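You operate a simulated robot arm through the tools that you are given. There is no shell and no other tool. Be economical: measure what you need, move in short steps, check, and stop when the job is done.

The job below is to be done with a simulated robot arm. You get a single attempt, and the scene is never put back.

TASK
Take the blue card pack and leave it on top of the felt block.

It is judged by the outcome, as a careful person would: the job done as asked, and still so three seconds after it is handed in. It fails if anything else is knocked over, pushed out of place, dropped, spilled or broken.

THE ROBOT
A 7-joint arm with a two-finger parallel gripper, fixed in place. Base frame: the origin is at the foot of the arm, x ahead of it, y to its left, z up; the work surface is at about z = 0. Lengths are in cm, angles in degrees, forces in N, time in s.
With the tool pointing down near the work surface it reaches from about 24 to 62 cm from the base axis. Its first joint turns from -66.0 to 66.0 degrees. Payload 2.6 kg.
The TCP is the grasp point between the finger pads, 3 cm short of the fingertips. In the tool frame z runs along the fingers and y along their closing line. The gripper opens to 9.4 cm. The fingers are 2.8 cm wide and 1 cm thick; the gripper's body (5 by 9.6 cm) begins 5.5 cm behind the TCP.
Orientation is that of the tool frame in the base frame, as a unit quaternion [w, x, y, z]. With the fingers straight down and closing along the base's y, the tool's x points along the base's -x, its y along +y and its z along -z.

THE INTERFACE
- The arm moves only by the tool jog_arm. Its arguments are lists of equal length, an entry for each row: "fingers": the opening, from 0 (shut) to 1 (fully open); "linear": the shift along the tool's x, y, z in units of 200 mm (1.0 is 200 mm), a list of three; "rot": the turn, a rotation vector about the tool's x, y, z in units of 45 degrees (1.0 is 45 degrees), a list of three. In form: {"fingers": [fingers, ...], "linear": [[x, y, z], ...], "rot": [[wx, wy, wz], ...]}. A call has 1 to 20 rows; each row is the pose to reach, as a shift and turn from the pose commanded when the call began, along the tool's axes at that moment. A call with a number of a shift or a turn outside -1 to 1 is refused whole. A row lasts 0.2 s, in which the tool goes at most 5 cm and 8.6 degrees; a call with a longer step from one row to the next is refused whole, and so is a gripper value outside its range. A pose out of reach is approached as far as the arm can. The call stops where the force on the tool passes 40 N (or 10 N more than at its start, if that is more) or the arm is blocked; 0.2 s more then pass. Each finger travels about 7.2 cm/s and halts on what it meets, pressing with about 28 N; the grip force reading is that of the motor and also rises with nothing between the fingers. The clock runs only during rows and for 0.2 s after the last one: add rows that repeat a pose to give the fingers time. It gives the time, the measured TCP pose, the force on the tool (base axes), the opening and the grip force at its end, in the units of the frame above (readings bear some noise), and new pictures: "views" is both (left out), scene, wrist or none.
- Cameras (640 x 400 px; columns grow to the right, rows downward): "scene" is fixed at [2.44, 43.33, 56.53]; the picture's right is [-0.81, -0.58, 0.00], its down [-0.34, 0.47, -0.82] and it looks along [0.47, -0.66, -0.58] (base axes); focal length 343 px, centre (320, 200). "wrist" rides on the gripper at [-3.7, 0, -5.8] in the tool frame; the picture's right is [0.00, -1.00, 0.00], its down [0.97, 0.00, -0.24] and it looks along [0.24, 0.00, 0.97] (tool axes); focal length 218 px, centre (320, 200).
- measure_at(camera, pixels): for up to 12 pixels [column, row] of the newest picture of that camera ("zoom" is the newest enlarged one), the place [x, y, z] in the base frame of the surface seen there, good to about 0.2 cm, but the place of the scene camera against the robot may be out by one fixed shift of up to 1.2 cm in any direction. No time passes.
- close_up(camera, box): a new picture of the part [left, top, right, bottom] of that camera's present view, enlarged. No time passes.
- finish_job(): hands the job in; it is judged then, once.

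Keep the steps short. Do not move on a guess: measure, check each grasp and each placing, and mend mistakes. In all there are 60 turns and 120 pictures (those below and enlarged ones count). Leave the gripper open and the arm clear of the work at the hand-in unless told otherwise, and finish with a single line.

The tools are called after "Request:" as name(argument=value, ...) on one line, values as JSON. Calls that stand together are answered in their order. jog_arm: Moves the arm, as the interface text tells. Its arguments: {"type":"object","properties":{"fingers":{"type":"array","items":{"type":"number"}},"linear":{"type":"array","items":{"type":"array","items":{"type":"number"}}},"rot":{"type":"array","items":{"type":"array","items":{"type":"number"}}},"views":{"type":"string","enum":["both","scene","wrist","none"]}},"required":["fingers","linear","rot"]} The other tools are called the same way: measure_at (camera, pixels) gives the place of the surface under pixels of a picture; close_up (camera, box) takes an enlarged picture of a part of a camera's view; finish_job () hands the job in.

At the start:

```text
t: 0.0
eef_pos: [37.2, 8.75, 27.5]
tool_rot: [-0.001, 0.0, 1.0, 0.0]
ft_force: [0.2, 0.2, 0.5]
grip_width: 9.41
grip_force: 0.1
```

scene: 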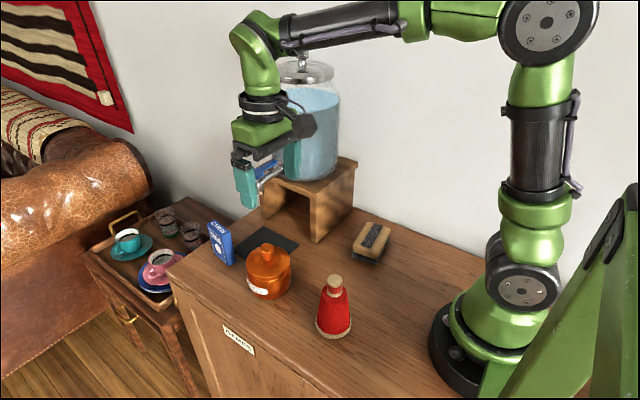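
wrist: 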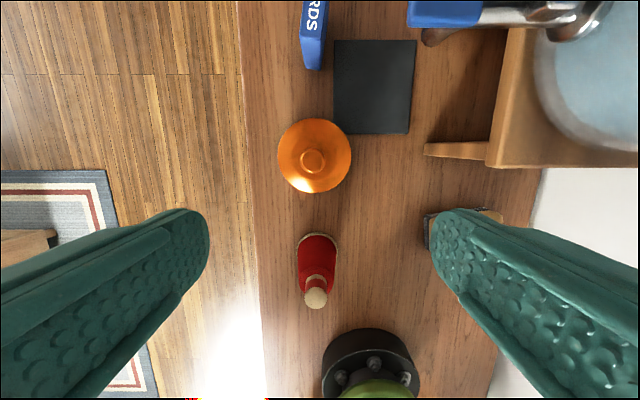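

I see a blue pack near scene (220,243), a dark flat square at (265,242) and a wood/dark block at (371,240). I'll enlarge them to identify each one.

Request:
close_up(camera="scene", box=[190, 200, 310, 275])

Request:
close_up(camera="scene", box=[330, 205, 410, 275])

Request:
close_up(camera="scene", box=[220, 50, 380, 220])

Request:
measure_at(camera="scene", pixels=[[208, 226], [219, 221], [231, 236], [232, 262], [218, 258], [371, 225], [389, 232], [378, 256], [353, 246], [370, 240], [265, 242], [376, 262]])

Request:
measure_at(camera="wrist", pixels=[[303, 62], [320, 66], [312, 40], [325, 5], [440, 220], [428, 230], [490, 213], [340, 45], [410, 45], [408, 130], [315, 150], [317, 260]])

```text
5.33 times, centred on (250, 238) of scene
```

zoom: 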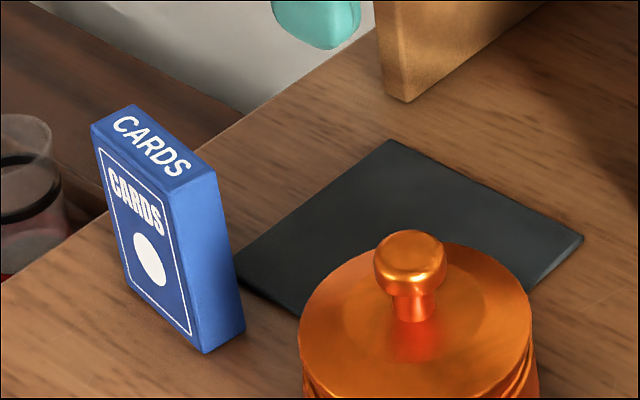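

```text
5.71 times, centred on (370, 240) of scene
```

zoom: 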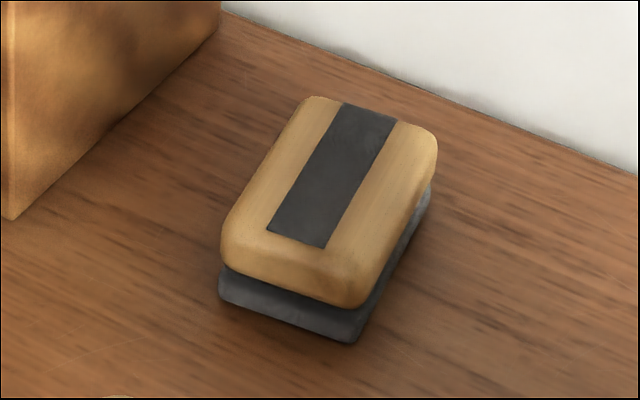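

```text
2.35 times, centred on (300, 135) of scene
```

zoom: 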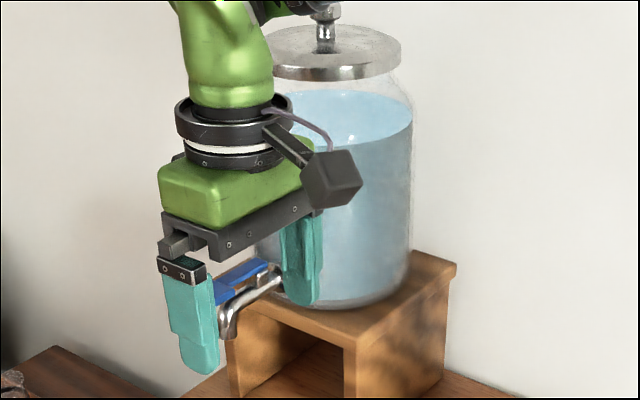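

```text
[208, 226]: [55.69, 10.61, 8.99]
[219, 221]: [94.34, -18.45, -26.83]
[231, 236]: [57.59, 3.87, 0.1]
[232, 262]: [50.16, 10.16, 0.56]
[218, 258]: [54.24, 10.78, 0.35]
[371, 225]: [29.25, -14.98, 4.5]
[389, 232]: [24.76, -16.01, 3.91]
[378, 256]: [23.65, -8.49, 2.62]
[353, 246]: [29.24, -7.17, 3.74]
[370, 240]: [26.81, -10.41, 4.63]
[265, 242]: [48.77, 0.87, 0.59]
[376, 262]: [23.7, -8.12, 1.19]
```

```text
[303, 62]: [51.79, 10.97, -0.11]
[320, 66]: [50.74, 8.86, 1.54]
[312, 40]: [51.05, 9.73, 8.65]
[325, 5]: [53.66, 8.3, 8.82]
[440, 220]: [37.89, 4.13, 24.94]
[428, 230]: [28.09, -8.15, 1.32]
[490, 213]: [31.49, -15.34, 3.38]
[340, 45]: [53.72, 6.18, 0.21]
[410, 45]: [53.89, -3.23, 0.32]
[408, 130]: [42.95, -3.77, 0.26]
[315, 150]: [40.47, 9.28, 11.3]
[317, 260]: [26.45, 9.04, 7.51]
```

The wood block with felt base and strip, at about (27,-11.5), is the felt block. The flat square is a mat. Before moving forward, I'll measure the dispenser tap and the shelf edges.

Request:
measure_at(camera="wrist", pixels=[[412, 10], [440, 20], [478, 20], [500, 15], [425, 36], [560, 30], [545, 80], [428, 150], [490, 163], [600, 20], [520, 40], [585, 5]])

Request:
measure_at(camera="scene", pixels=[[277, 170], [282, 162], [262, 180], [313, 66], [283, 110], [265, 215], [318, 240], [357, 160], [269, 252], [267, 270], [245, 269], [334, 300]])

```text
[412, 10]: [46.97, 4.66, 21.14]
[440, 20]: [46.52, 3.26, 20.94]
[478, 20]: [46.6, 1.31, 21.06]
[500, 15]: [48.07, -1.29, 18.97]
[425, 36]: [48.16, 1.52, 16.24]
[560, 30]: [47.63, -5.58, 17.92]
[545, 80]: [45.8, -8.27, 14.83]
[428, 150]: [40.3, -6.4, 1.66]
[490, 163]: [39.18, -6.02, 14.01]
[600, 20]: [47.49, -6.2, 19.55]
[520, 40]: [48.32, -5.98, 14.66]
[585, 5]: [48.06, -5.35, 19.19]
```

```text
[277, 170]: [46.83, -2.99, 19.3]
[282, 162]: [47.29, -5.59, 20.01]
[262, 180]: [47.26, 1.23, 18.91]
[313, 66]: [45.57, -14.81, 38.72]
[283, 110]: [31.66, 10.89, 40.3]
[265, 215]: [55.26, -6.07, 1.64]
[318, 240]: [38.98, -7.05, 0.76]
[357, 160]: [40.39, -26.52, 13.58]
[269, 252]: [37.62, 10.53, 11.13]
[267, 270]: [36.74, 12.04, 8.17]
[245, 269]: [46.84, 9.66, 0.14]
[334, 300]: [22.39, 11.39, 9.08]
```

The tap lever reaches y≈4.7 at z≈21 and x≈47, so I want the hand narrow in y near the pack. I'll grip the pack across its 6 cm width, closing along x. First I go up 5 cm while turning the tool 90° so its camera faces +y, in two calls.

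Request:
jog_arm(fingers=[1, 1, 1, 1, 1, 1], linear=[[0, 0, -0.05], [0, 0, -0.1], [0, 0, -0.15], [0, 0, -0.2], [0, 0, -0.25], [0, 0, -0.25]], rot=[[0, 0, -0.17], [0, 0, -0.34], [0, 0, -0.51], [0, 0, -0.68], [0, 0, -0.85], [0, 0, -1]], views="none")

Request:
jog_arm(fingers=[1, 1, 1, 1, 1, 1], linear=[[0, 0, 0], [0, 0, 0], [0, 0, 0], [0, 0, 0], [0, 0, 0], [0, 0, 0]], rot=[[0, 0, -0.17], [0, 0, -0.34], [0, 0, -0.51], [0, 0, -0.68], [0, 0, -0.85], [0, 0, -1]], views="both")

```text
t: 1.4
eef_pos: [37.18, 8.83, 32.75]
tool_rot: [-0.001, -0.383, 0.924, 0.0]
ft_force: [0.1, 0.4, -0.4]
grip_width: 9.38
grip_force: 0.0
```

```text
t: 2.8
eef_pos: [37.14, 8.84, 32.58]
tool_rot: [0.0, 0.708, -0.706, 0.001]
ft_force: [0.0, 0.3, -0.8]
grip_width: 9.4
grip_force: 0.1
```

scene: 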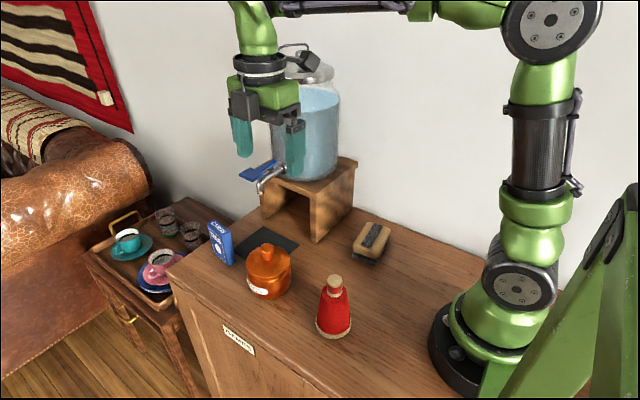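
wrist: 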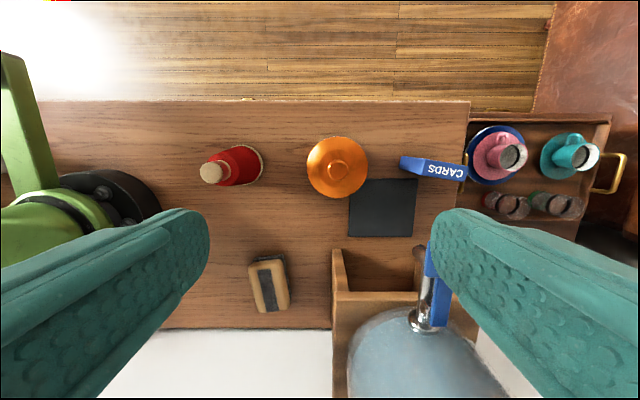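

Good overview from the wrist camera. I'll enlarge and measure the pack, the block and the tap lever in it.

Request:
close_up(camera="wrist", box=[230, 240, 310, 320])

Request:
close_up(camera="wrist", box=[380, 130, 480, 200])

Request:
measure_at(camera="wrist", pixels=[[418, 161], [418, 174], [465, 166], [464, 179], [440, 170], [427, 250], [436, 255], [427, 295], [440, 322], [402, 170], [401, 158], [338, 165]])

Request:
measure_at(camera="wrist", pixels=[[251, 266], [279, 260], [289, 302], [260, 310], [270, 285], [265, 270], [275, 303], [258, 290], [284, 280], [248, 260], [283, 255], [271, 275]])

```text
5.00 times, centred on (270, 280) of wrist
```

zoom: 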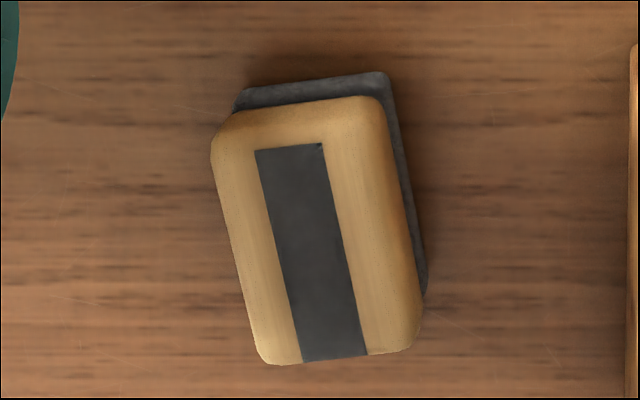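

```text
5.71 times, centred on (430, 165) of wrist
```

zoom: 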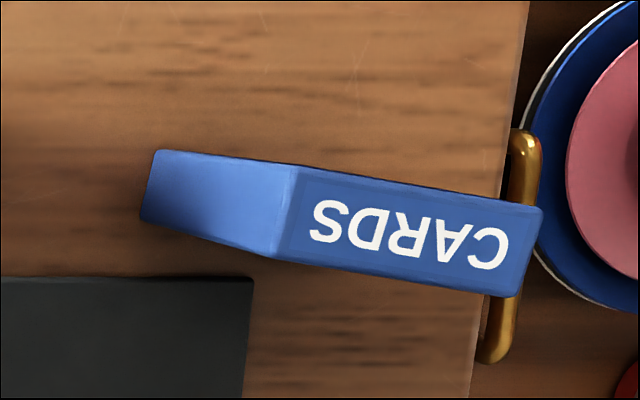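

```text
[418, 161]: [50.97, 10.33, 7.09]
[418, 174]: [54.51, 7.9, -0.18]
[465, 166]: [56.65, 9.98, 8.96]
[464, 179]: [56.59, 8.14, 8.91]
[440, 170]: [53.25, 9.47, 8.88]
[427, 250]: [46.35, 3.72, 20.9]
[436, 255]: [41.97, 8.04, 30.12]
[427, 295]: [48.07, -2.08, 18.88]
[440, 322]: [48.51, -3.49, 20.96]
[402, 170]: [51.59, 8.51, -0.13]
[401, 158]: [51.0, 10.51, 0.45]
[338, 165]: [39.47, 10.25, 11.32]
```

```text
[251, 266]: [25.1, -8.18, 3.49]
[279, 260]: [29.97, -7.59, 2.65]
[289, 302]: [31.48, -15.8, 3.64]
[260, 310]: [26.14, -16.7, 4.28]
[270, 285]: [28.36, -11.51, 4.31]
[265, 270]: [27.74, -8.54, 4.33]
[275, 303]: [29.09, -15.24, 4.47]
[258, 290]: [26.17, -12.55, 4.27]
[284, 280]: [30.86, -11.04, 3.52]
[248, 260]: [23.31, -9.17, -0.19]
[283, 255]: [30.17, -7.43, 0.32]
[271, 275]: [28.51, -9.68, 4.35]
```

Pack: centre about (54.0, 9.3), top z 8.9, yaw −9°, 6.0 wide and 2.1 thick. Block: flat top at z 4.35, centre about (28.3, −11.9), long axis 11° off −y. I'll move over the pack at this height and turn 9°, first checking the tray behind it.

Request:
measure_at(camera="wrist", pixels=[[465, 157], [467, 185], [490, 130], [500, 150], [515, 157], [469, 120]])

Request:
jog_arm(fingers=[1, 1, 1, 1, 1, 1, 1], linear=[[0, -0.15, 0], [-0.01, -0.3, 0], [-0.02, -0.45, 0], [-0.025, -0.6, 0], [-0.025, -0.75, 0], [-0.025, -0.845, 0], [-0.025, -0.845, 0]], rot=[[0, 0, 0.05], [0, 0, 0.1], [0, 0, 0.15], [0, 0, 0.204], [0, 0, 0.204], [0, 0, 0.204], [0, 0, 0.204]], views="both")

```text
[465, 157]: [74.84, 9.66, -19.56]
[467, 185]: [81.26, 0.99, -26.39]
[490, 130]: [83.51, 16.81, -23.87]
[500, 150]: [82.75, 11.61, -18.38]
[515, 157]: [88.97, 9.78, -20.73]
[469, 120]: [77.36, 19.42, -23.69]
```

```text
t: 4.4
eef_pos: [52.98, 9.34, 32.34]
tool_rot: [0.0, -0.648, 0.761, -0.001]
ft_force: [-0.6, 0.1, -0.4]
grip_width: 9.41
grip_force: 0.0
out of reach, approached as far as the arm can: row 6, 7
```

scene: 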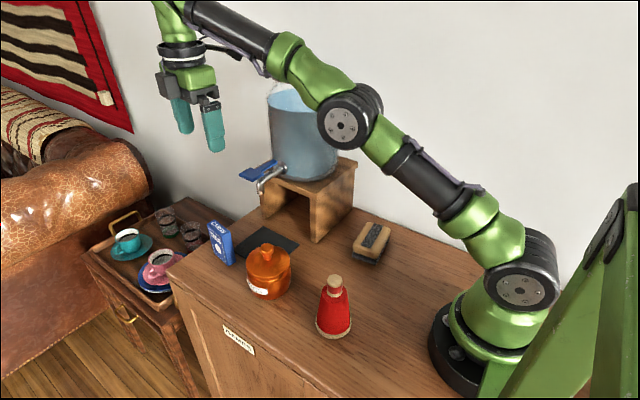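
wrist: 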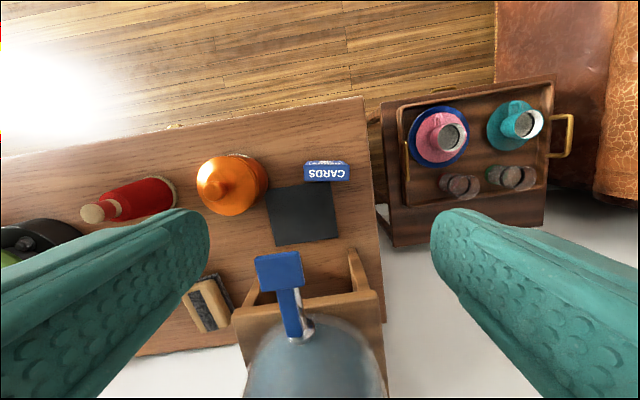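

The tray is well below (z≈−20). The reach was just short at this height, and lower down it should be fine. I'll re-measure the pack and lever from here.

Request:
measure_at(camera="wrist", pixels=[[305, 168], [347, 168], [348, 180], [306, 179], [326, 173], [256, 260], [298, 254], [304, 284], [258, 285], [290, 310], [308, 163], [230, 190]])

Request:
close_up(camera="wrist", box=[280, 140, 370, 200])

Request:
jog_arm(fingers=[1, 1, 1], linear=[[0, 0, 0.15], [0, 0, 0.3], [0, 0, 0.35]], rot=[[0, 0, 0], [0, 0, 0], [0, 0, 0]], views="both")

```text
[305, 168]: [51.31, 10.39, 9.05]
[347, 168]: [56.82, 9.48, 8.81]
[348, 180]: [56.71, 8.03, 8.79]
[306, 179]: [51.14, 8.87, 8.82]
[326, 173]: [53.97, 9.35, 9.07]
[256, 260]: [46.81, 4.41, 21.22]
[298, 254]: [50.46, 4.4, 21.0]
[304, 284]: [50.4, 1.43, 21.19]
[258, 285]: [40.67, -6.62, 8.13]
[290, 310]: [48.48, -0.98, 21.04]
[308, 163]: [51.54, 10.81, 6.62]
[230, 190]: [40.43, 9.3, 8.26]
```

```text
6.67 times, centred on (325, 170) of wrist
```

zoom: 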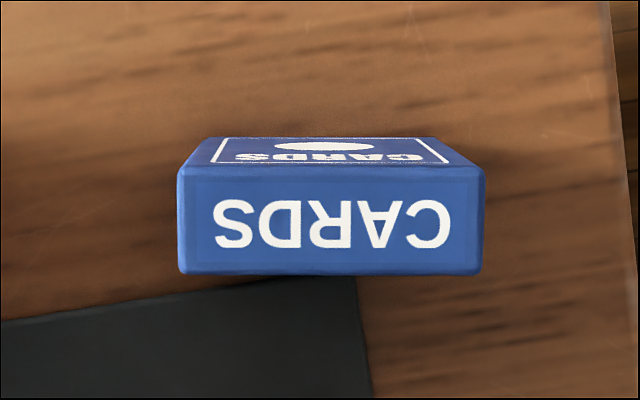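

```text
t: 5.2
eef_pos: [53.05, 9.37, 25.57]
tool_rot: [0.0, -0.648, 0.762, 0.0]
ft_force: [0.0, 0.0, 0.6]
grip_width: 9.4
grip_force: 0.0
```

scene: 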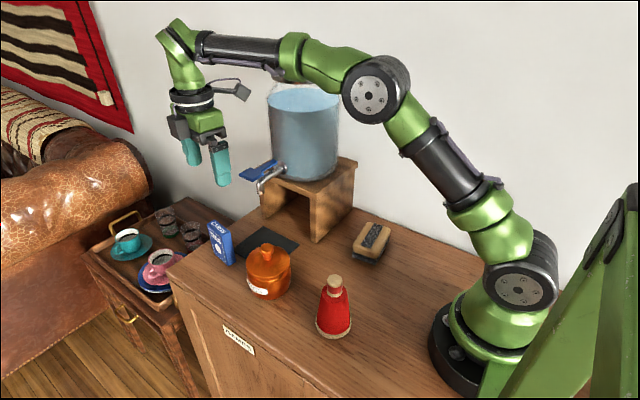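
wrist: 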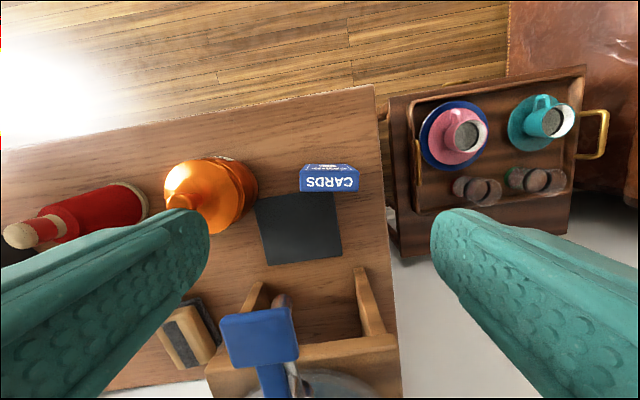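

The pack is square to the fingers and sits at (53.97, 9.35). The lever spans x 46.6–50.6 up to y 4.5, so I'll bias 0.15 cm away from it. I'll correct x by +0.95 and descend to z≈14.5, above the pack.

Request:
jog_arm(fingers=[1, 1, 1, 1, 1, 1], linear=[[-0.015, -0.046, 0.05], [-0.015, -0.046, 0.15], [-0.015, -0.046, 0.27], [-0.015, -0.046, 0.4], [-0.015, -0.046, 0.53], [-0.015, -0.046, 0.55]], rot=[[0, 0, 0], [0, 0, 0], [0, 0, 0], [0, 0, 0], [0, 0, 0], [0, 0, 0]], views="both")

```text
t: 6.6
eef_pos: [54.02, 9.44, 14.5]
tool_rot: [0.0, -0.648, 0.762, 0.0]
ft_force: [-0.5, 0.2, 0.6]
grip_width: 9.42
grip_force: 0.0
```

scene: 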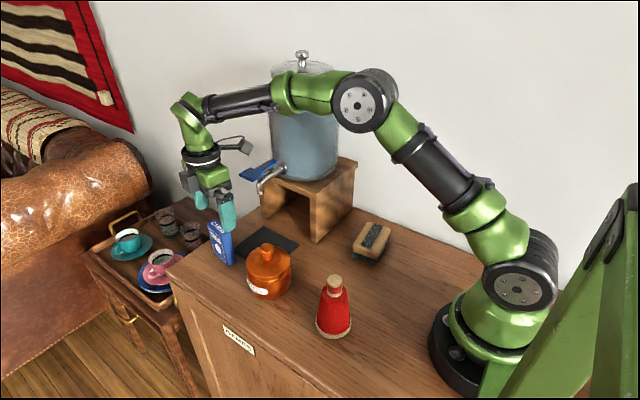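
wrist: 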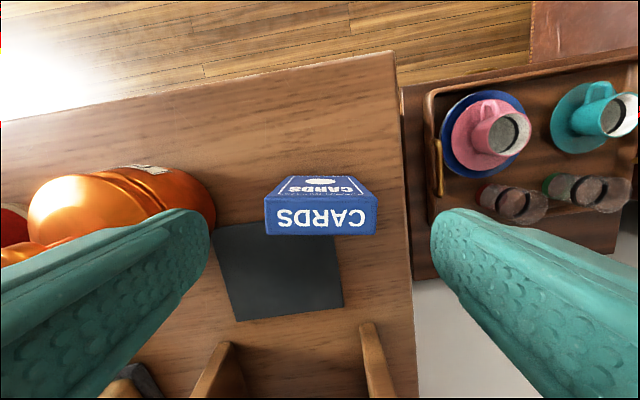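

A dark box sticks out of the hand at scene (235,146), on the tap's side. I'll check how near it is to the lever before going lower.

Request:
close_up(camera="scene", box=[160, 85, 300, 240])

Request:
measure_at(camera="scene", pixels=[[245, 149], [238, 153], [247, 144], [240, 138], [225, 139], [250, 150], [260, 170], [275, 162], [243, 175], [204, 158], [200, 195], [227, 210]])

```text
2.58 times, centred on (230, 162) of scene
```

zoom: 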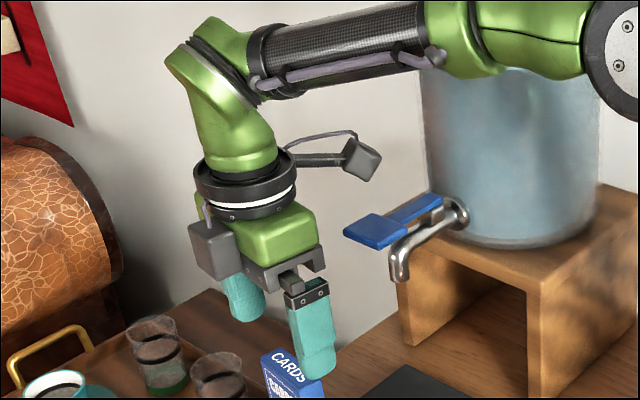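

```text
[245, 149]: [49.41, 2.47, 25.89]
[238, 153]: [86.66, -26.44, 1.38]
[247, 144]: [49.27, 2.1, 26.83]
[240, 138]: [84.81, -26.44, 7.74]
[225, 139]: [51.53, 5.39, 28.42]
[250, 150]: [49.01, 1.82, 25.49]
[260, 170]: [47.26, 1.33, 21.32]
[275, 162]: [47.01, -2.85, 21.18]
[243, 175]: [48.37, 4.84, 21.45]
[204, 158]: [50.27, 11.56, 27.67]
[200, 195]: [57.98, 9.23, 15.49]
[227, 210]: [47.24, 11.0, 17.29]
```

The sensor box hangs at about (49.2, 2.2, 25), right above the tap lever, so going down this way would hit it. I'll back straight up 11.5 cm. Then I'll turn the tool 180° the other way so that the box is on the free +y side.

Request:
jog_arm(fingers=[1, 1, 1, 1, 1], linear=[[0, 0, -0.12], [0, 0, -0.26], [0, 0, -0.4], [0, 0, -0.54], [0, 0, -0.575]], rot=[[0, 0, 0], [0, 0, 0], [0, 0, 0], [0, 0, 0], [0, 0, 0]], views="none")

Request:
jog_arm(fingers=[1, 1, 1, 1, 1, 1], linear=[[0, 0, 0], [0, 0, 0], [0, 0, 0], [0, 0, 0], [0, 0, 0], [0, 0, 0]], rot=[[0, 0, 0.17], [0, 0, 0.34], [0, 0, 0.51], [0, 0, 0.68], [0, 0, 0.85], [0, 0, 1]], views="none")

Request:
jog_arm(fingers=[1, 1, 1, 1, 1, 1], linear=[[0, 0, 0], [0, 0, 0], [0, 0, 0], [0, 0, 0], [0, 0, 0], [0, 0, 0]], rot=[[0, 0, 0.17], [0, 0, 0.34], [0, 0, 0.51], [0, 0, 0.68], [0, 0, 0.85], [0, 0, 1]], views="both")

```text
t: 7.8
eef_pos: [54.11, 9.44, 26.0]
tool_rot: [0.001, -0.649, 0.761, -0.001]
ft_force: [0.4, 0.7, -1.0]
grip_width: 9.38
grip_force: 0.0
```

```text
t: 9.2
eef_pos: [54.06, 9.56, 26.12]
tool_rot: [0.0, -0.306, 0.952, 0.0]
ft_force: [-0.4, -1.1, -0.1]
grip_width: 9.42
grip_force: 0.0
```

```text
t: 10.6
eef_pos: [54.14, 9.44, 26.08]
tool_rot: [0.0, 0.082, 0.997, 0.001]
ft_force: [-0.9, -0.3, 0.0]
grip_width: 9.39
grip_force: 0.0
```

scene: 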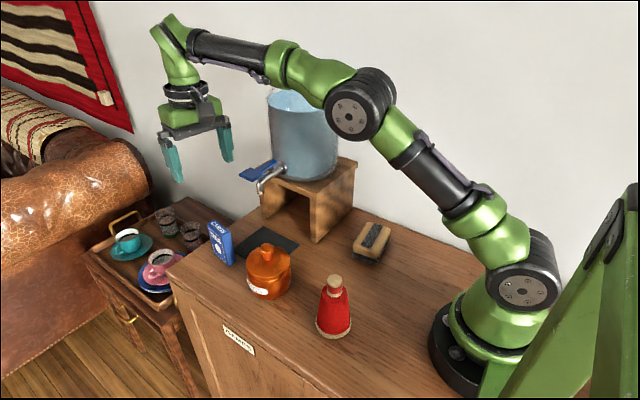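
wrist: 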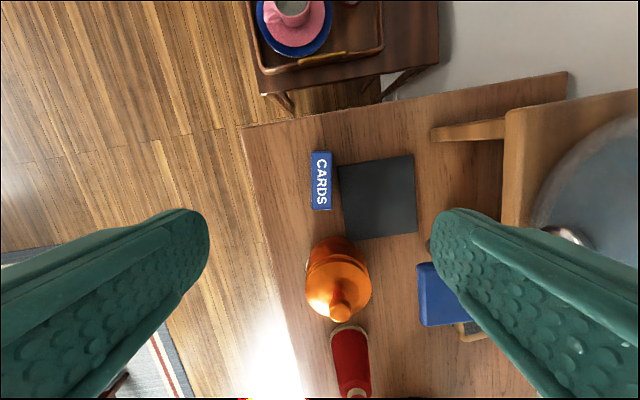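

The arm turned freely. I'll continue the remaining 90°.

Request:
jog_arm(fingers=[1, 1, 1, 1, 1, 1], linear=[[0, 0, 0], [0, 0, 0], [0, 0, 0], [0, 0, 0], [0, 0, 0], [0, 0, 0]], rot=[[0, 0, 0.17], [0, 0, 0.34], [0, 0, 0.51], [0, 0, 0.68], [0, 0, 0.85], [0, 0, 1]], views="none")

Request:
jog_arm(fingers=[1, 1, 1, 1, 1, 1], linear=[[0, 0, 0], [0, 0, 0], [0, 0, 0], [0, 0, 0], [0, 0, 0], [0, 0, 0]], rot=[[0, 0, 0.17], [0, 0, 0.34], [0, 0, 0.51], [0, 0, 0.68], [0, 0, 0.85], [0, 0, 1]], views="both")

```text
t: 12.0
eef_pos: [54.04, 9.4, 26.01]
tool_rot: [-0.001, 0.456, 0.89, 0.0]
ft_force: [0.8, 0.3, -0.1]
grip_width: 9.39
grip_force: 0.0
```

```text
t: 13.4
eef_pos: [54.09, 9.45, 25.94]
tool_rot: [0.0, 0.762, 0.648, 0.001]
ft_force: [-0.3, 0.4, -0.8]
grip_width: 9.4
grip_force: 0.1
```

scene: 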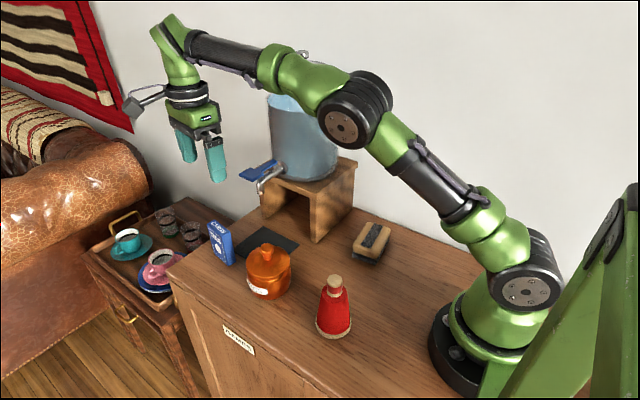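
wrist: 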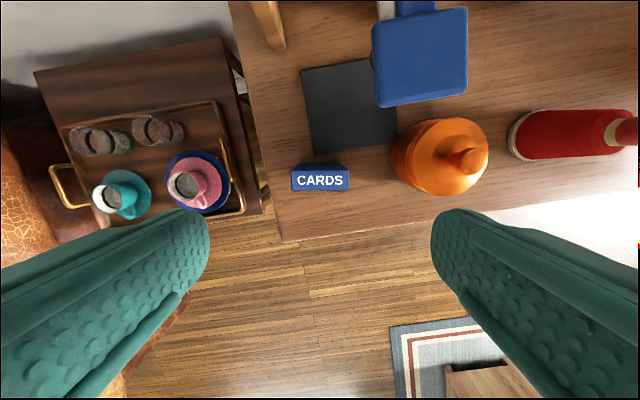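

The box is now on the free side. I'll measure the pack and lever again, then descend 9 cm in small steps.

Request:
measure_at(camera="wrist", pixels=[[292, 181], [348, 180], [320, 174], [320, 188], [320, 181], [378, 104], [372, 60], [466, 93]])

Request:
jog_arm(fingers=[1, 1, 1, 1, 1], linear=[[0, 0, 0.1], [0, 0, 0.2], [0, 0, 0.3], [0, 0, 0.4], [0, 0, 0.45]], rot=[[0, 0, 0], [0, 0, 0], [0, 0, 0], [0, 0, 0], [0, 0, 0]], views="both")

```text
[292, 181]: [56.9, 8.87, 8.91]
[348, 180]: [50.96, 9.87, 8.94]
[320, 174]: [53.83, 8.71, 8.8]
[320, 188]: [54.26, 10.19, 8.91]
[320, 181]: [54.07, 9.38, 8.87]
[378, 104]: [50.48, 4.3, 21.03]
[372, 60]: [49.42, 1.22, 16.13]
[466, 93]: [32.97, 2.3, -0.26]
```

```text
t: 14.6
eef_pos: [54.04, 9.35, 17.04]
tool_rot: [0.0, 0.762, 0.648, -0.001]
ft_force: [-0.4, 0.6, -0.3]
grip_width: 9.39
grip_force: 0.0
```

scene: 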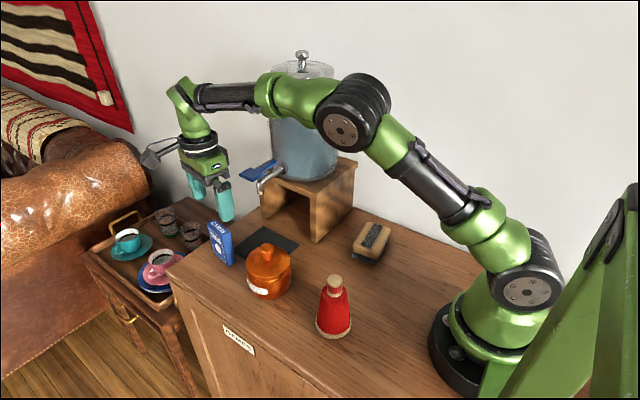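
wrist: 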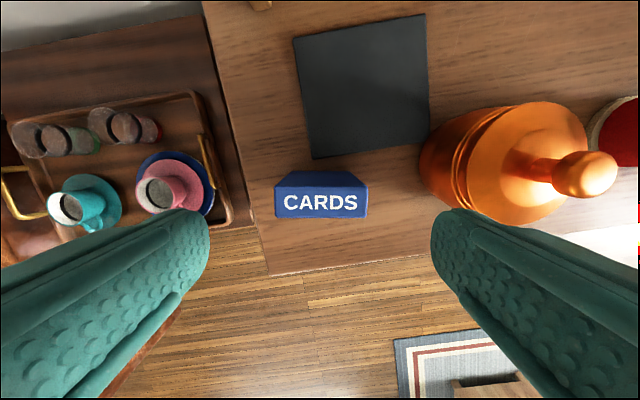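

The camera has passed the lever. I'll enlarge the scene to check the flange against the lever, and measure the pot's nearest side at wrist (422,165).

Request:
close_up(camera="scene", box=[140, 70, 300, 270])

Request:
measure_at(camera="wrist", pixels=[[424, 165], [426, 185], [470, 130], [276, 202], [368, 202], [321, 202], [321, 187], [321, 216]])

```text
2.00 times, centred on (220, 170) of scene
```

zoom: 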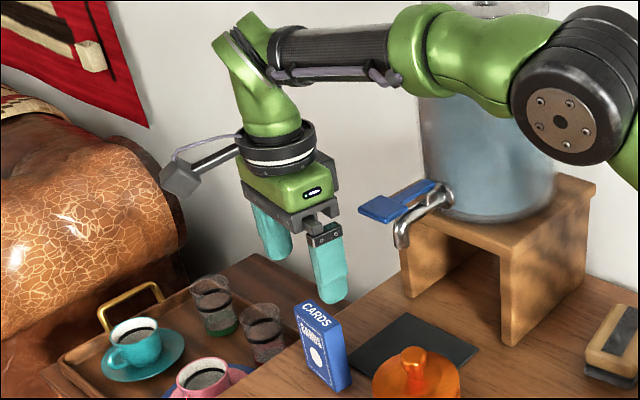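

```text
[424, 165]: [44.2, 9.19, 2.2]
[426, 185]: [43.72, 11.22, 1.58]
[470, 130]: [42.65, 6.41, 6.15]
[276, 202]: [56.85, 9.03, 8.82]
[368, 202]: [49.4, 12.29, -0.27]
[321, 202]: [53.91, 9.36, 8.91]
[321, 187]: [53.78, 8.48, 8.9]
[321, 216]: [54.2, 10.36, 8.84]
```

Pack at (54.0, 9.4), pot edge at x≈44.2, and the flange is clear of the lever. I'll descend in small steps to z≈6.7, with the fingertips at about 3.7.

Request:
jog_arm(fingers=[1, 1, 1, 1, 1, 1, 1, 1], linear=[[0, 0, 0.07], [0, 0, 0.14], [0, 0, 0.21], [0, 0, 0.28], [0, 0, 0.35], [0, 0, 0.42], [0, 0, 0.49], [0, 0, 0.515]], rot=[[0, 0, 0], [0, 0, 0], [0, 0, 0], [0, 0, 0], [0, 0, 0], [0, 0, 0], [0, 0, 0], [0, 0, 0]], views="both")

```text
t: 16.4
eef_pos: [54.1, 9.49, 6.77]
tool_rot: [0.0, 0.761, 0.648, -0.001]
ft_force: [0.5, -0.4, 0.2]
grip_width: 9.38
grip_force: 0.1
```

scene: 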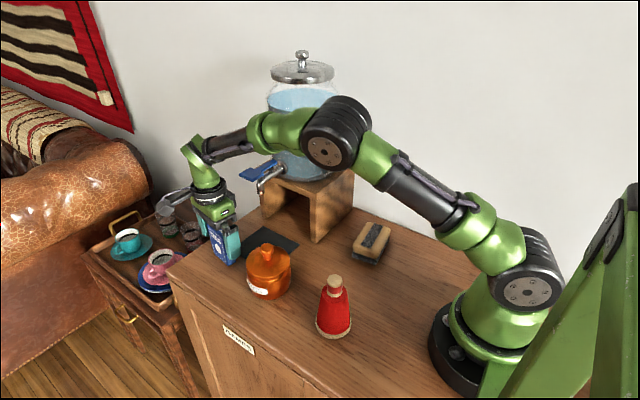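
wrist: 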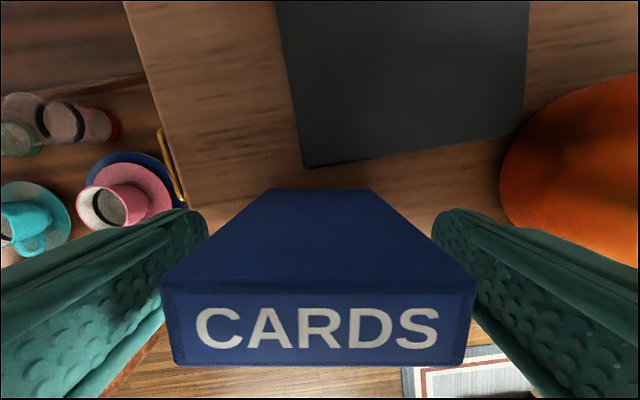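

The pack is centred between the pads and no force reads. Closing the fingers now.

Request:
jog_arm(fingers=[0.75, 0.65, 0.5, 0.4, 0.3, 0.3], linear=[[0, 0, 0], [0, 0, 0], [0, 0, 0], [0, 0, 0], [0, 0, 0], [0, 0, 0]], rot=[[0, 0, 0], [0, 0, 0], [0, 0, 0], [0, 0, 0], [0, 0, 0], [0, 0, 0]], views="both")

```text
t: 17.8
eef_pos: [53.95, 9.41, 6.95]
tool_rot: [0.0, 0.762, 0.648, 0.0]
ft_force: [-0.2, 0.3, -0.4]
grip_width: 6.54
grip_force: 28.5
```

scene: 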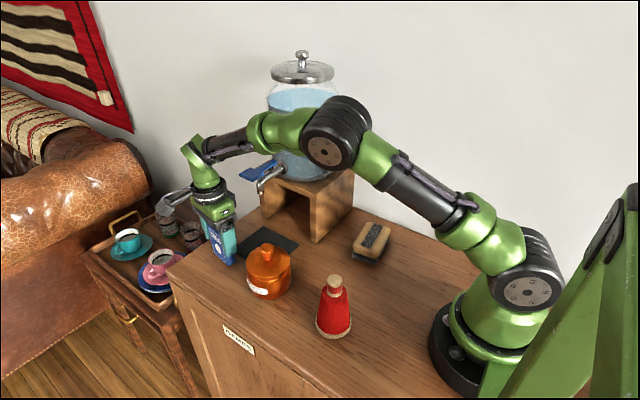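
wrist: 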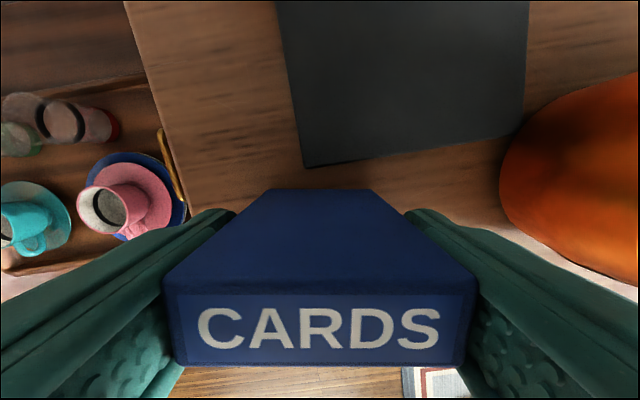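

Gripped: width 6.54 cm, force 28 N. The pack's bottom is about 6.8 cm below the TCP. I'll lift straight up 17 cm.

Request:
jog_arm(fingers=[0.3, 0.3, 0.3, 0.3, 0.3, 0.3, 0.3, 0.3, 0.3, 0.3], linear=[[0, 0, -0.03], [0, 0, -0.1], [0, 0, -0.2], [0, 0, -0.3], [0, 0, -0.4], [0, 0, -0.5], [0, 0, -0.6], [0, 0, -0.7], [0, 0, -0.8], [0, 0, -0.85]], rot=[[0, 0, 0], [0, 0, 0], [0, 0, 0], [0, 0, 0], [0, 0, 0], [0, 0, 0], [0, 0, 0], [0, 0, 0], [0, 0, 0], [0, 0, 0]], views="both")

```text
t: 20.0
eef_pos: [54.21, 9.45, 23.73]
tool_rot: [0.0, 0.762, 0.648, 0.0]
ft_force: [-0.6, 0.5, -0.4]
grip_width: 6.56
grip_force: 28.2
```

scene: 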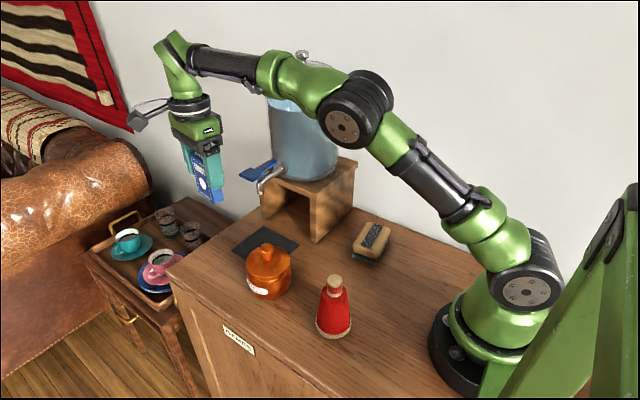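
wrist: 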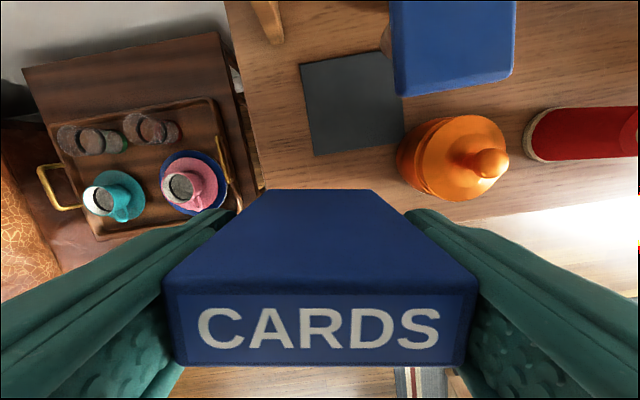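

The pack is held firmly. I'll carry it back over the pot, pack bottom at z≈19, to about (35, 11), away from the tap.

Request:
jog_arm(fingers=[0.3, 0.3, 0.3, 0.3, 0.3, 0.3, 0.3, 0.3, 0.3, 0.3], linear=[[0, -0.05, -0.05], [-0.01, -0.15, -0.1], [-0.02, -0.25, -0.1], [-0.03, -0.36, -0.1], [-0.04, -0.47, -0.1], [-0.05, -0.58, -0.1], [-0.06, -0.69, -0.1], [-0.07, -0.8, -0.1], [-0.08, -0.9, -0.1], [-0.08, -0.95, -0.1]], rot=[[0, 0, 0], [0, 0, 0], [0, 0, 0], [0, 0, 0], [0, 0, 0], [0, 0, 0], [0, 0, 0], [0, 0, 0], [0, 0, 0], [0, 0, 0]], views="scene")

```text
t: 22.2
eef_pos: [34.96, 11.03, 25.77]
tool_rot: [-0.001, 0.761, 0.648, 0.001]
ft_force: [-0.2, -0.2, -0.8]
grip_width: 6.52
grip_force: 28.2
```

scene: 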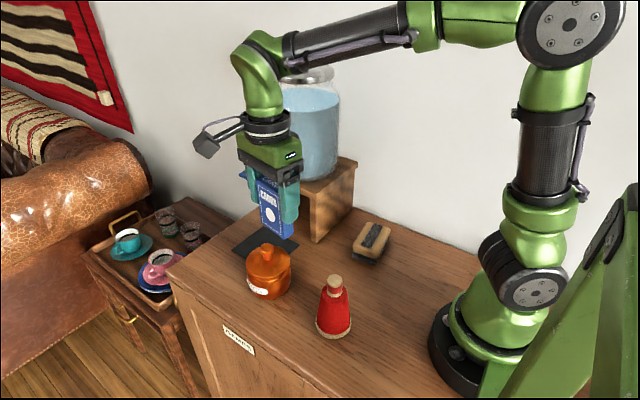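

Clear of the tap. Now I'll turn the tool back through 110° so the pack's width will lie along the block, starting with two 45° parts.

Request:
jog_arm(fingers=[0.3, 0.3, 0.3, 0.3, 0.3, 0.3, 0.3], linear=[[0, 0, 0], [0, 0, 0], [0, 0, 0], [0, 0, 0], [0, 0, 0], [0, 0, 0], [0, 0, 0]], rot=[[0, 0, -0.15], [0, 0, -0.3], [0, 0, -0.45], [0, 0, -0.6], [0, 0, -0.75], [0, 0, -0.9], [0, 0, -1]], views="none")

Request:
jog_arm(fingers=[0.3, 0.3, 0.3, 0.3, 0.3, 0.3, 0.3], linear=[[0, 0, 0], [0, 0, 0], [0, 0, 0], [0, 0, 0], [0, 0, 0], [0, 0, 0], [0, 0, 0]], rot=[[0, 0, -0.15], [0, 0, -0.3], [0, 0, -0.45], [0, 0, -0.6], [0, 0, -0.75], [0, 0, -0.9], [0, 0, -1]], views="both")

```text
t: 23.8
eef_pos: [34.93, 11.04, 25.69]
tool_rot: [0.001, 0.455, 0.89, 0.0]
ft_force: [-0.4, 0.0, -0.8]
grip_width: 6.56
grip_force: 28.1
```

```text
t: 25.4
eef_pos: [35.0, 10.91, 25.84]
tool_rot: [0.0, 0.079, 0.997, 0.0]
ft_force: [0.9, 0.2, -0.9]
grip_width: 6.56
grip_force: 28.1
```

scene: 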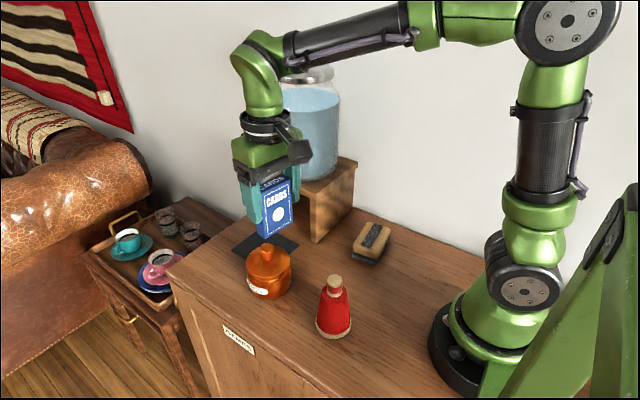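
wrist: 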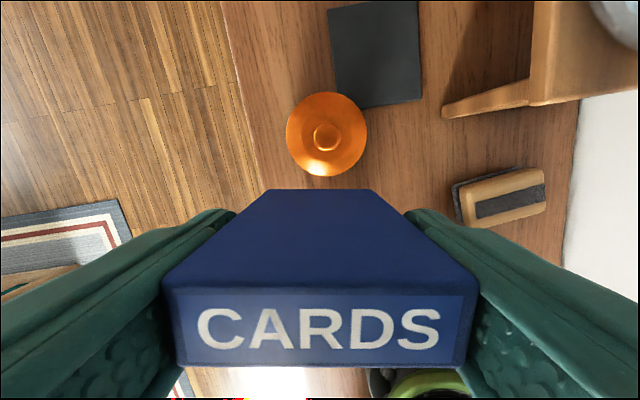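

Next I'll swing over toward the block, keeping x≤35 away from the stool, and finish the last 20.6° of the turn.

Request:
jog_arm(fingers=[0.3, 0.3, 0.3, 0.3, 0.3, 0.3, 0.3, 0.3, 0.3, 0.3], linear=[[0.07, -0.05, 0], [0.14, -0.15, 0], [0.2, -0.25, 0], [0.25, -0.35, 0], [0.25, -0.45, 0], [0.25, -0.55, 0], [0.25, -0.65, 0], [0.25, -0.75, 0], [0.25, -0.85, 0], [0.25, -0.9, 0]], rot=[[0, 0, -0.05], [0, 0, -0.1], [0, 0, -0.15], [0, 0, -0.2], [0, 0, -0.25], [0, 0, -0.3], [0, 0, -0.35], [0, 0, -0.4], [0, 0, -0.43], [0, 0, -0.458]], views="both")

```text
t: 27.6
eef_pos: [27.25, -5.97, 25.88]
tool_rot: [0.0, -0.099, 0.995, 0.0]
ft_force: [0.3, -0.2, -1.4]
grip_width: 6.54
grip_force: 28.4
```

scene: 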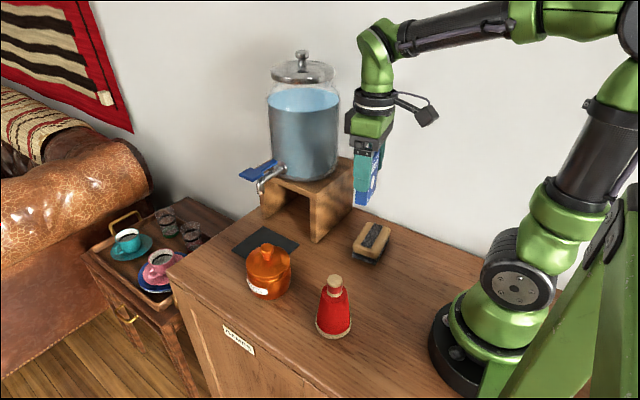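
wrist: 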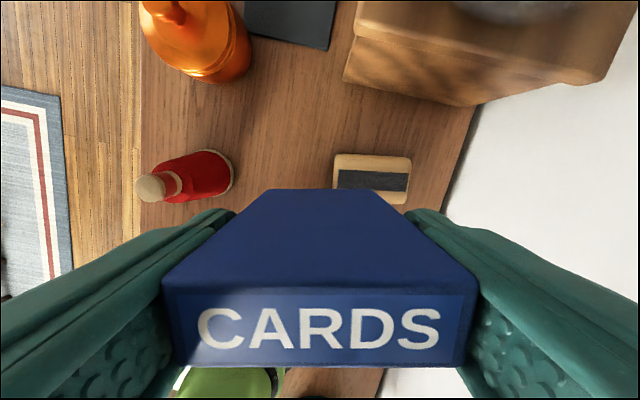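

I can see the block at wrist (372,178), nearly square to the pack. I'll enlarge and measure it from this pose.

Request:
close_up(camera="wrist", box=[320, 140, 430, 215])

Request:
measure_at(camera="wrist", pixels=[[338, 171], [408, 174], [340, 185], [406, 190], [339, 158], [409, 162], [372, 180], [372, 157], [390, 200], [335, 170], [410, 180], [404, 202]])

```text
5.33 times, centred on (375, 178) of wrist
```

zoom: 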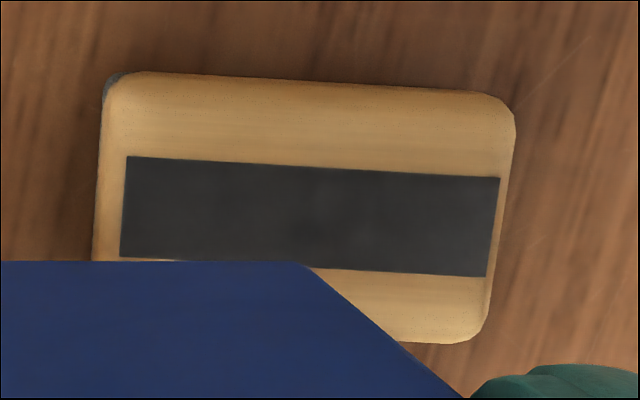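

```text
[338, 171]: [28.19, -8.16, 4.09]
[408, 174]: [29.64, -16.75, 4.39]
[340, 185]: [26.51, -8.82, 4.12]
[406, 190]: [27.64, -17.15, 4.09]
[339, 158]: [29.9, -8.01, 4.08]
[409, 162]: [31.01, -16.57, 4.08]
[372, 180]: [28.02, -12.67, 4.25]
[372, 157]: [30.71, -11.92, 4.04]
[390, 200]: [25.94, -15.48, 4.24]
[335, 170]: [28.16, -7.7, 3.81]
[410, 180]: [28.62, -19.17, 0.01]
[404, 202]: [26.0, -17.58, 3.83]
```

Measured from here, the felt strip's centre is (27.95, −12.65), its axis is 8.3° off −y, and its top is z≈4.3. I'll go above it, trim the turn by 3°, and lower to z≈14, which puts the pack bottom at about 7.

Request:
jog_arm(fingers=[0.3, 0.3, 0.3, 0.3, 0.3, 0.3, 0.3, 0.3, 0.3, 0.3], linear=[[0.0285, -0.1, 0], [0.0285, -0.2, 0], [0.0285, -0.3, 0], [0.0285, -0.331, 0.05], [0.0285, -0.331, 0.15], [0.0285, -0.331, 0.25], [0.0285, -0.331, 0.35], [0.0285, -0.331, 0.45], [0.0285, -0.331, 0.55], [0.0285, -0.331, 0.58]], rot=[[0, 0, 0.02], [0, 0, 0.04], [0, 0, 0.069], [0, 0, 0.069], [0, 0, 0.069], [0, 0, 0.069], [0, 0, 0.069], [0, 0, 0.069], [0, 0, 0.069], [0, 0, 0.069]], views="both")

```text
t: 29.8
eef_pos: [27.96, -12.66, 14.32]
tool_rot: [0.0, -0.073, 0.997, 0.001]
ft_force: [-0.6, 0.5, -1.1]
grip_width: 6.56
grip_force: 28.0
```

scene: 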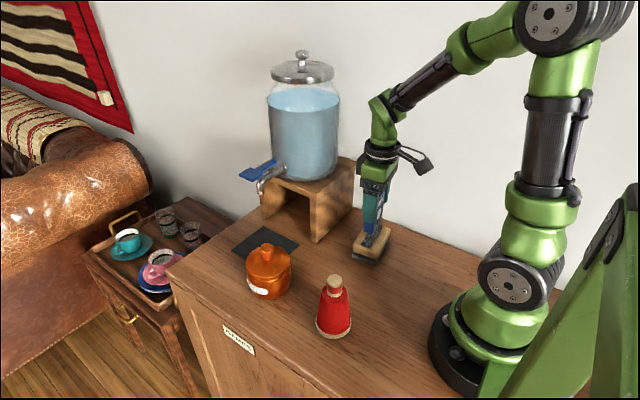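
wrist: 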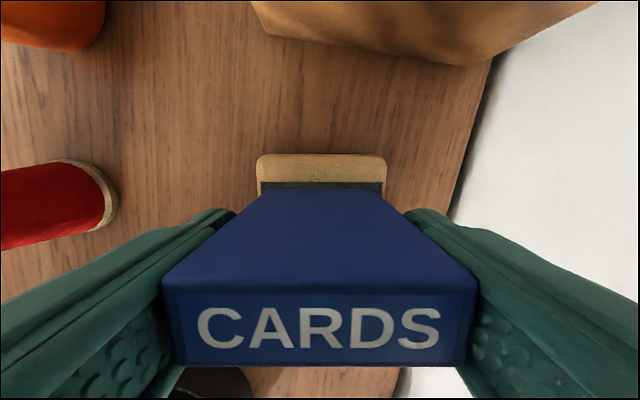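

Seen from the wrist, the pack is centred on the block (block columns 257–386). I'll check from the side and measure the block and wall positions.

Request:
close_up(camera="scene", box=[330, 170, 420, 275])

Request:
measure_at(camera="wrist", pixels=[[262, 185], [383, 184], [380, 187], [322, 160], [262, 165], [380, 165], [470, 200], [520, 180], [500, 60]])

```text
3.81 times, centred on (375, 222) of scene
```

zoom: 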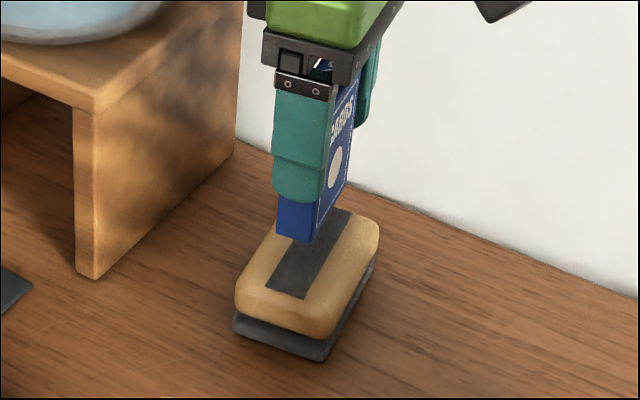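

```text
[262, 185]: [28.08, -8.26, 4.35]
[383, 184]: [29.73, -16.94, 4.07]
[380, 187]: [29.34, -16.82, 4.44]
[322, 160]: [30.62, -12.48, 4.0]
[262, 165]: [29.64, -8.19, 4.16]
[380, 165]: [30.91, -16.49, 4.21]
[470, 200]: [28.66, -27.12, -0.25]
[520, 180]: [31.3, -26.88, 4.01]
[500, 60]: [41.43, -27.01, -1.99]
```

All aligned, and the wall is at y≈−27. I'll lower 2.8 cm gently, until the pack is just above the felt.

Request:
jog_arm(fingers=[0.3, 0.3, 0.3, 0.3, 0.3, 0.3, 0.3], linear=[[0, 0, 0.04], [0, 0, 0.08], [0, 0, 0.11], [0, 0, 0.125], [0, 0, 0.135], [0, 0, 0.14], [0, 0, 0.14]], rot=[[0, 0, 0], [0, 0, 0], [0, 0, 0], [0, 0, 0], [0, 0, 0], [0, 0, 0], [0, 0, 0]], views="scene")

Request:
close_up(camera="scene", box=[340, 200, 410, 270])

```text
t: 31.4
eef_pos: [27.89, -12.67, 11.33]
tool_rot: [0.0, -0.072, 0.997, 0.0]
ft_force: [0.2, -0.2, -1.1]
grip_width: 6.56
grip_force: 28.0
```

scene: 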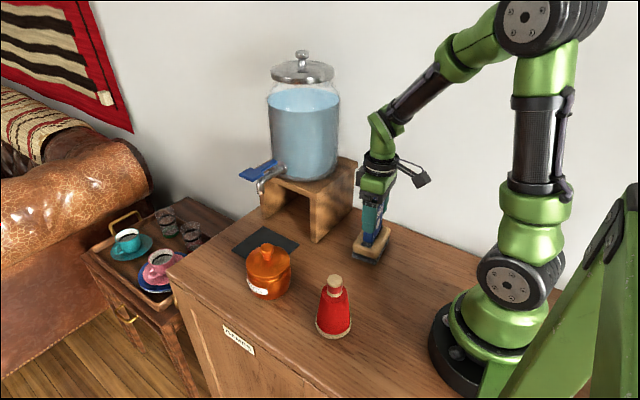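

```text
5.71 times, centred on (375, 235) of scene
```

zoom: 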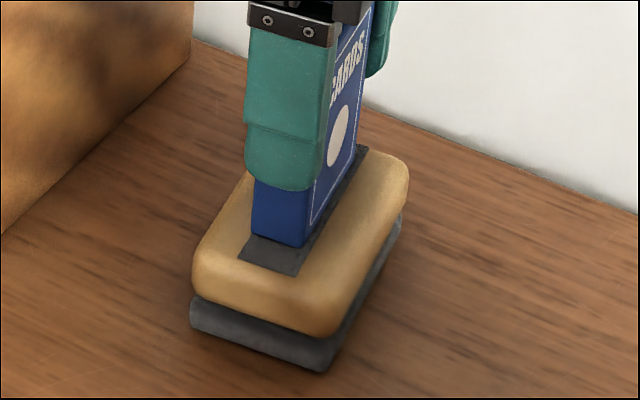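

No contact yet: fz −1.1 is just the pack's weight. I'll lower in 0.1 cm steps while reading the force.

Request:
jog_arm(fingers=[0.3, 0.3], linear=[[0, 0, 0.005], [0, 0, 0.005]], rot=[[0, 0, 0], [0, 0, 0]], views="none")

Request:
jog_arm(fingers=[0.3, 0.3], linear=[[0, 0, 0.005], [0, 0, 0.005]], rot=[[0, 0, 0], [0, 0, 0]], views="none")

```text
t: 32.0
eef_pos: [27.98, -12.62, 11.26]
tool_rot: [0.0, -0.072, 0.997, -0.001]
ft_force: [0.2, -0.4, -0.7]
grip_width: 6.56
grip_force: 28.4
```

```text
t: 32.6
eef_pos: [27.93, -12.61, 11.14]
tool_rot: [0.0, -0.072, 0.997, 0.0]
ft_force: [-0.9, 0.5, 3.1]
grip_width: 6.53
grip_force: 27.9
```

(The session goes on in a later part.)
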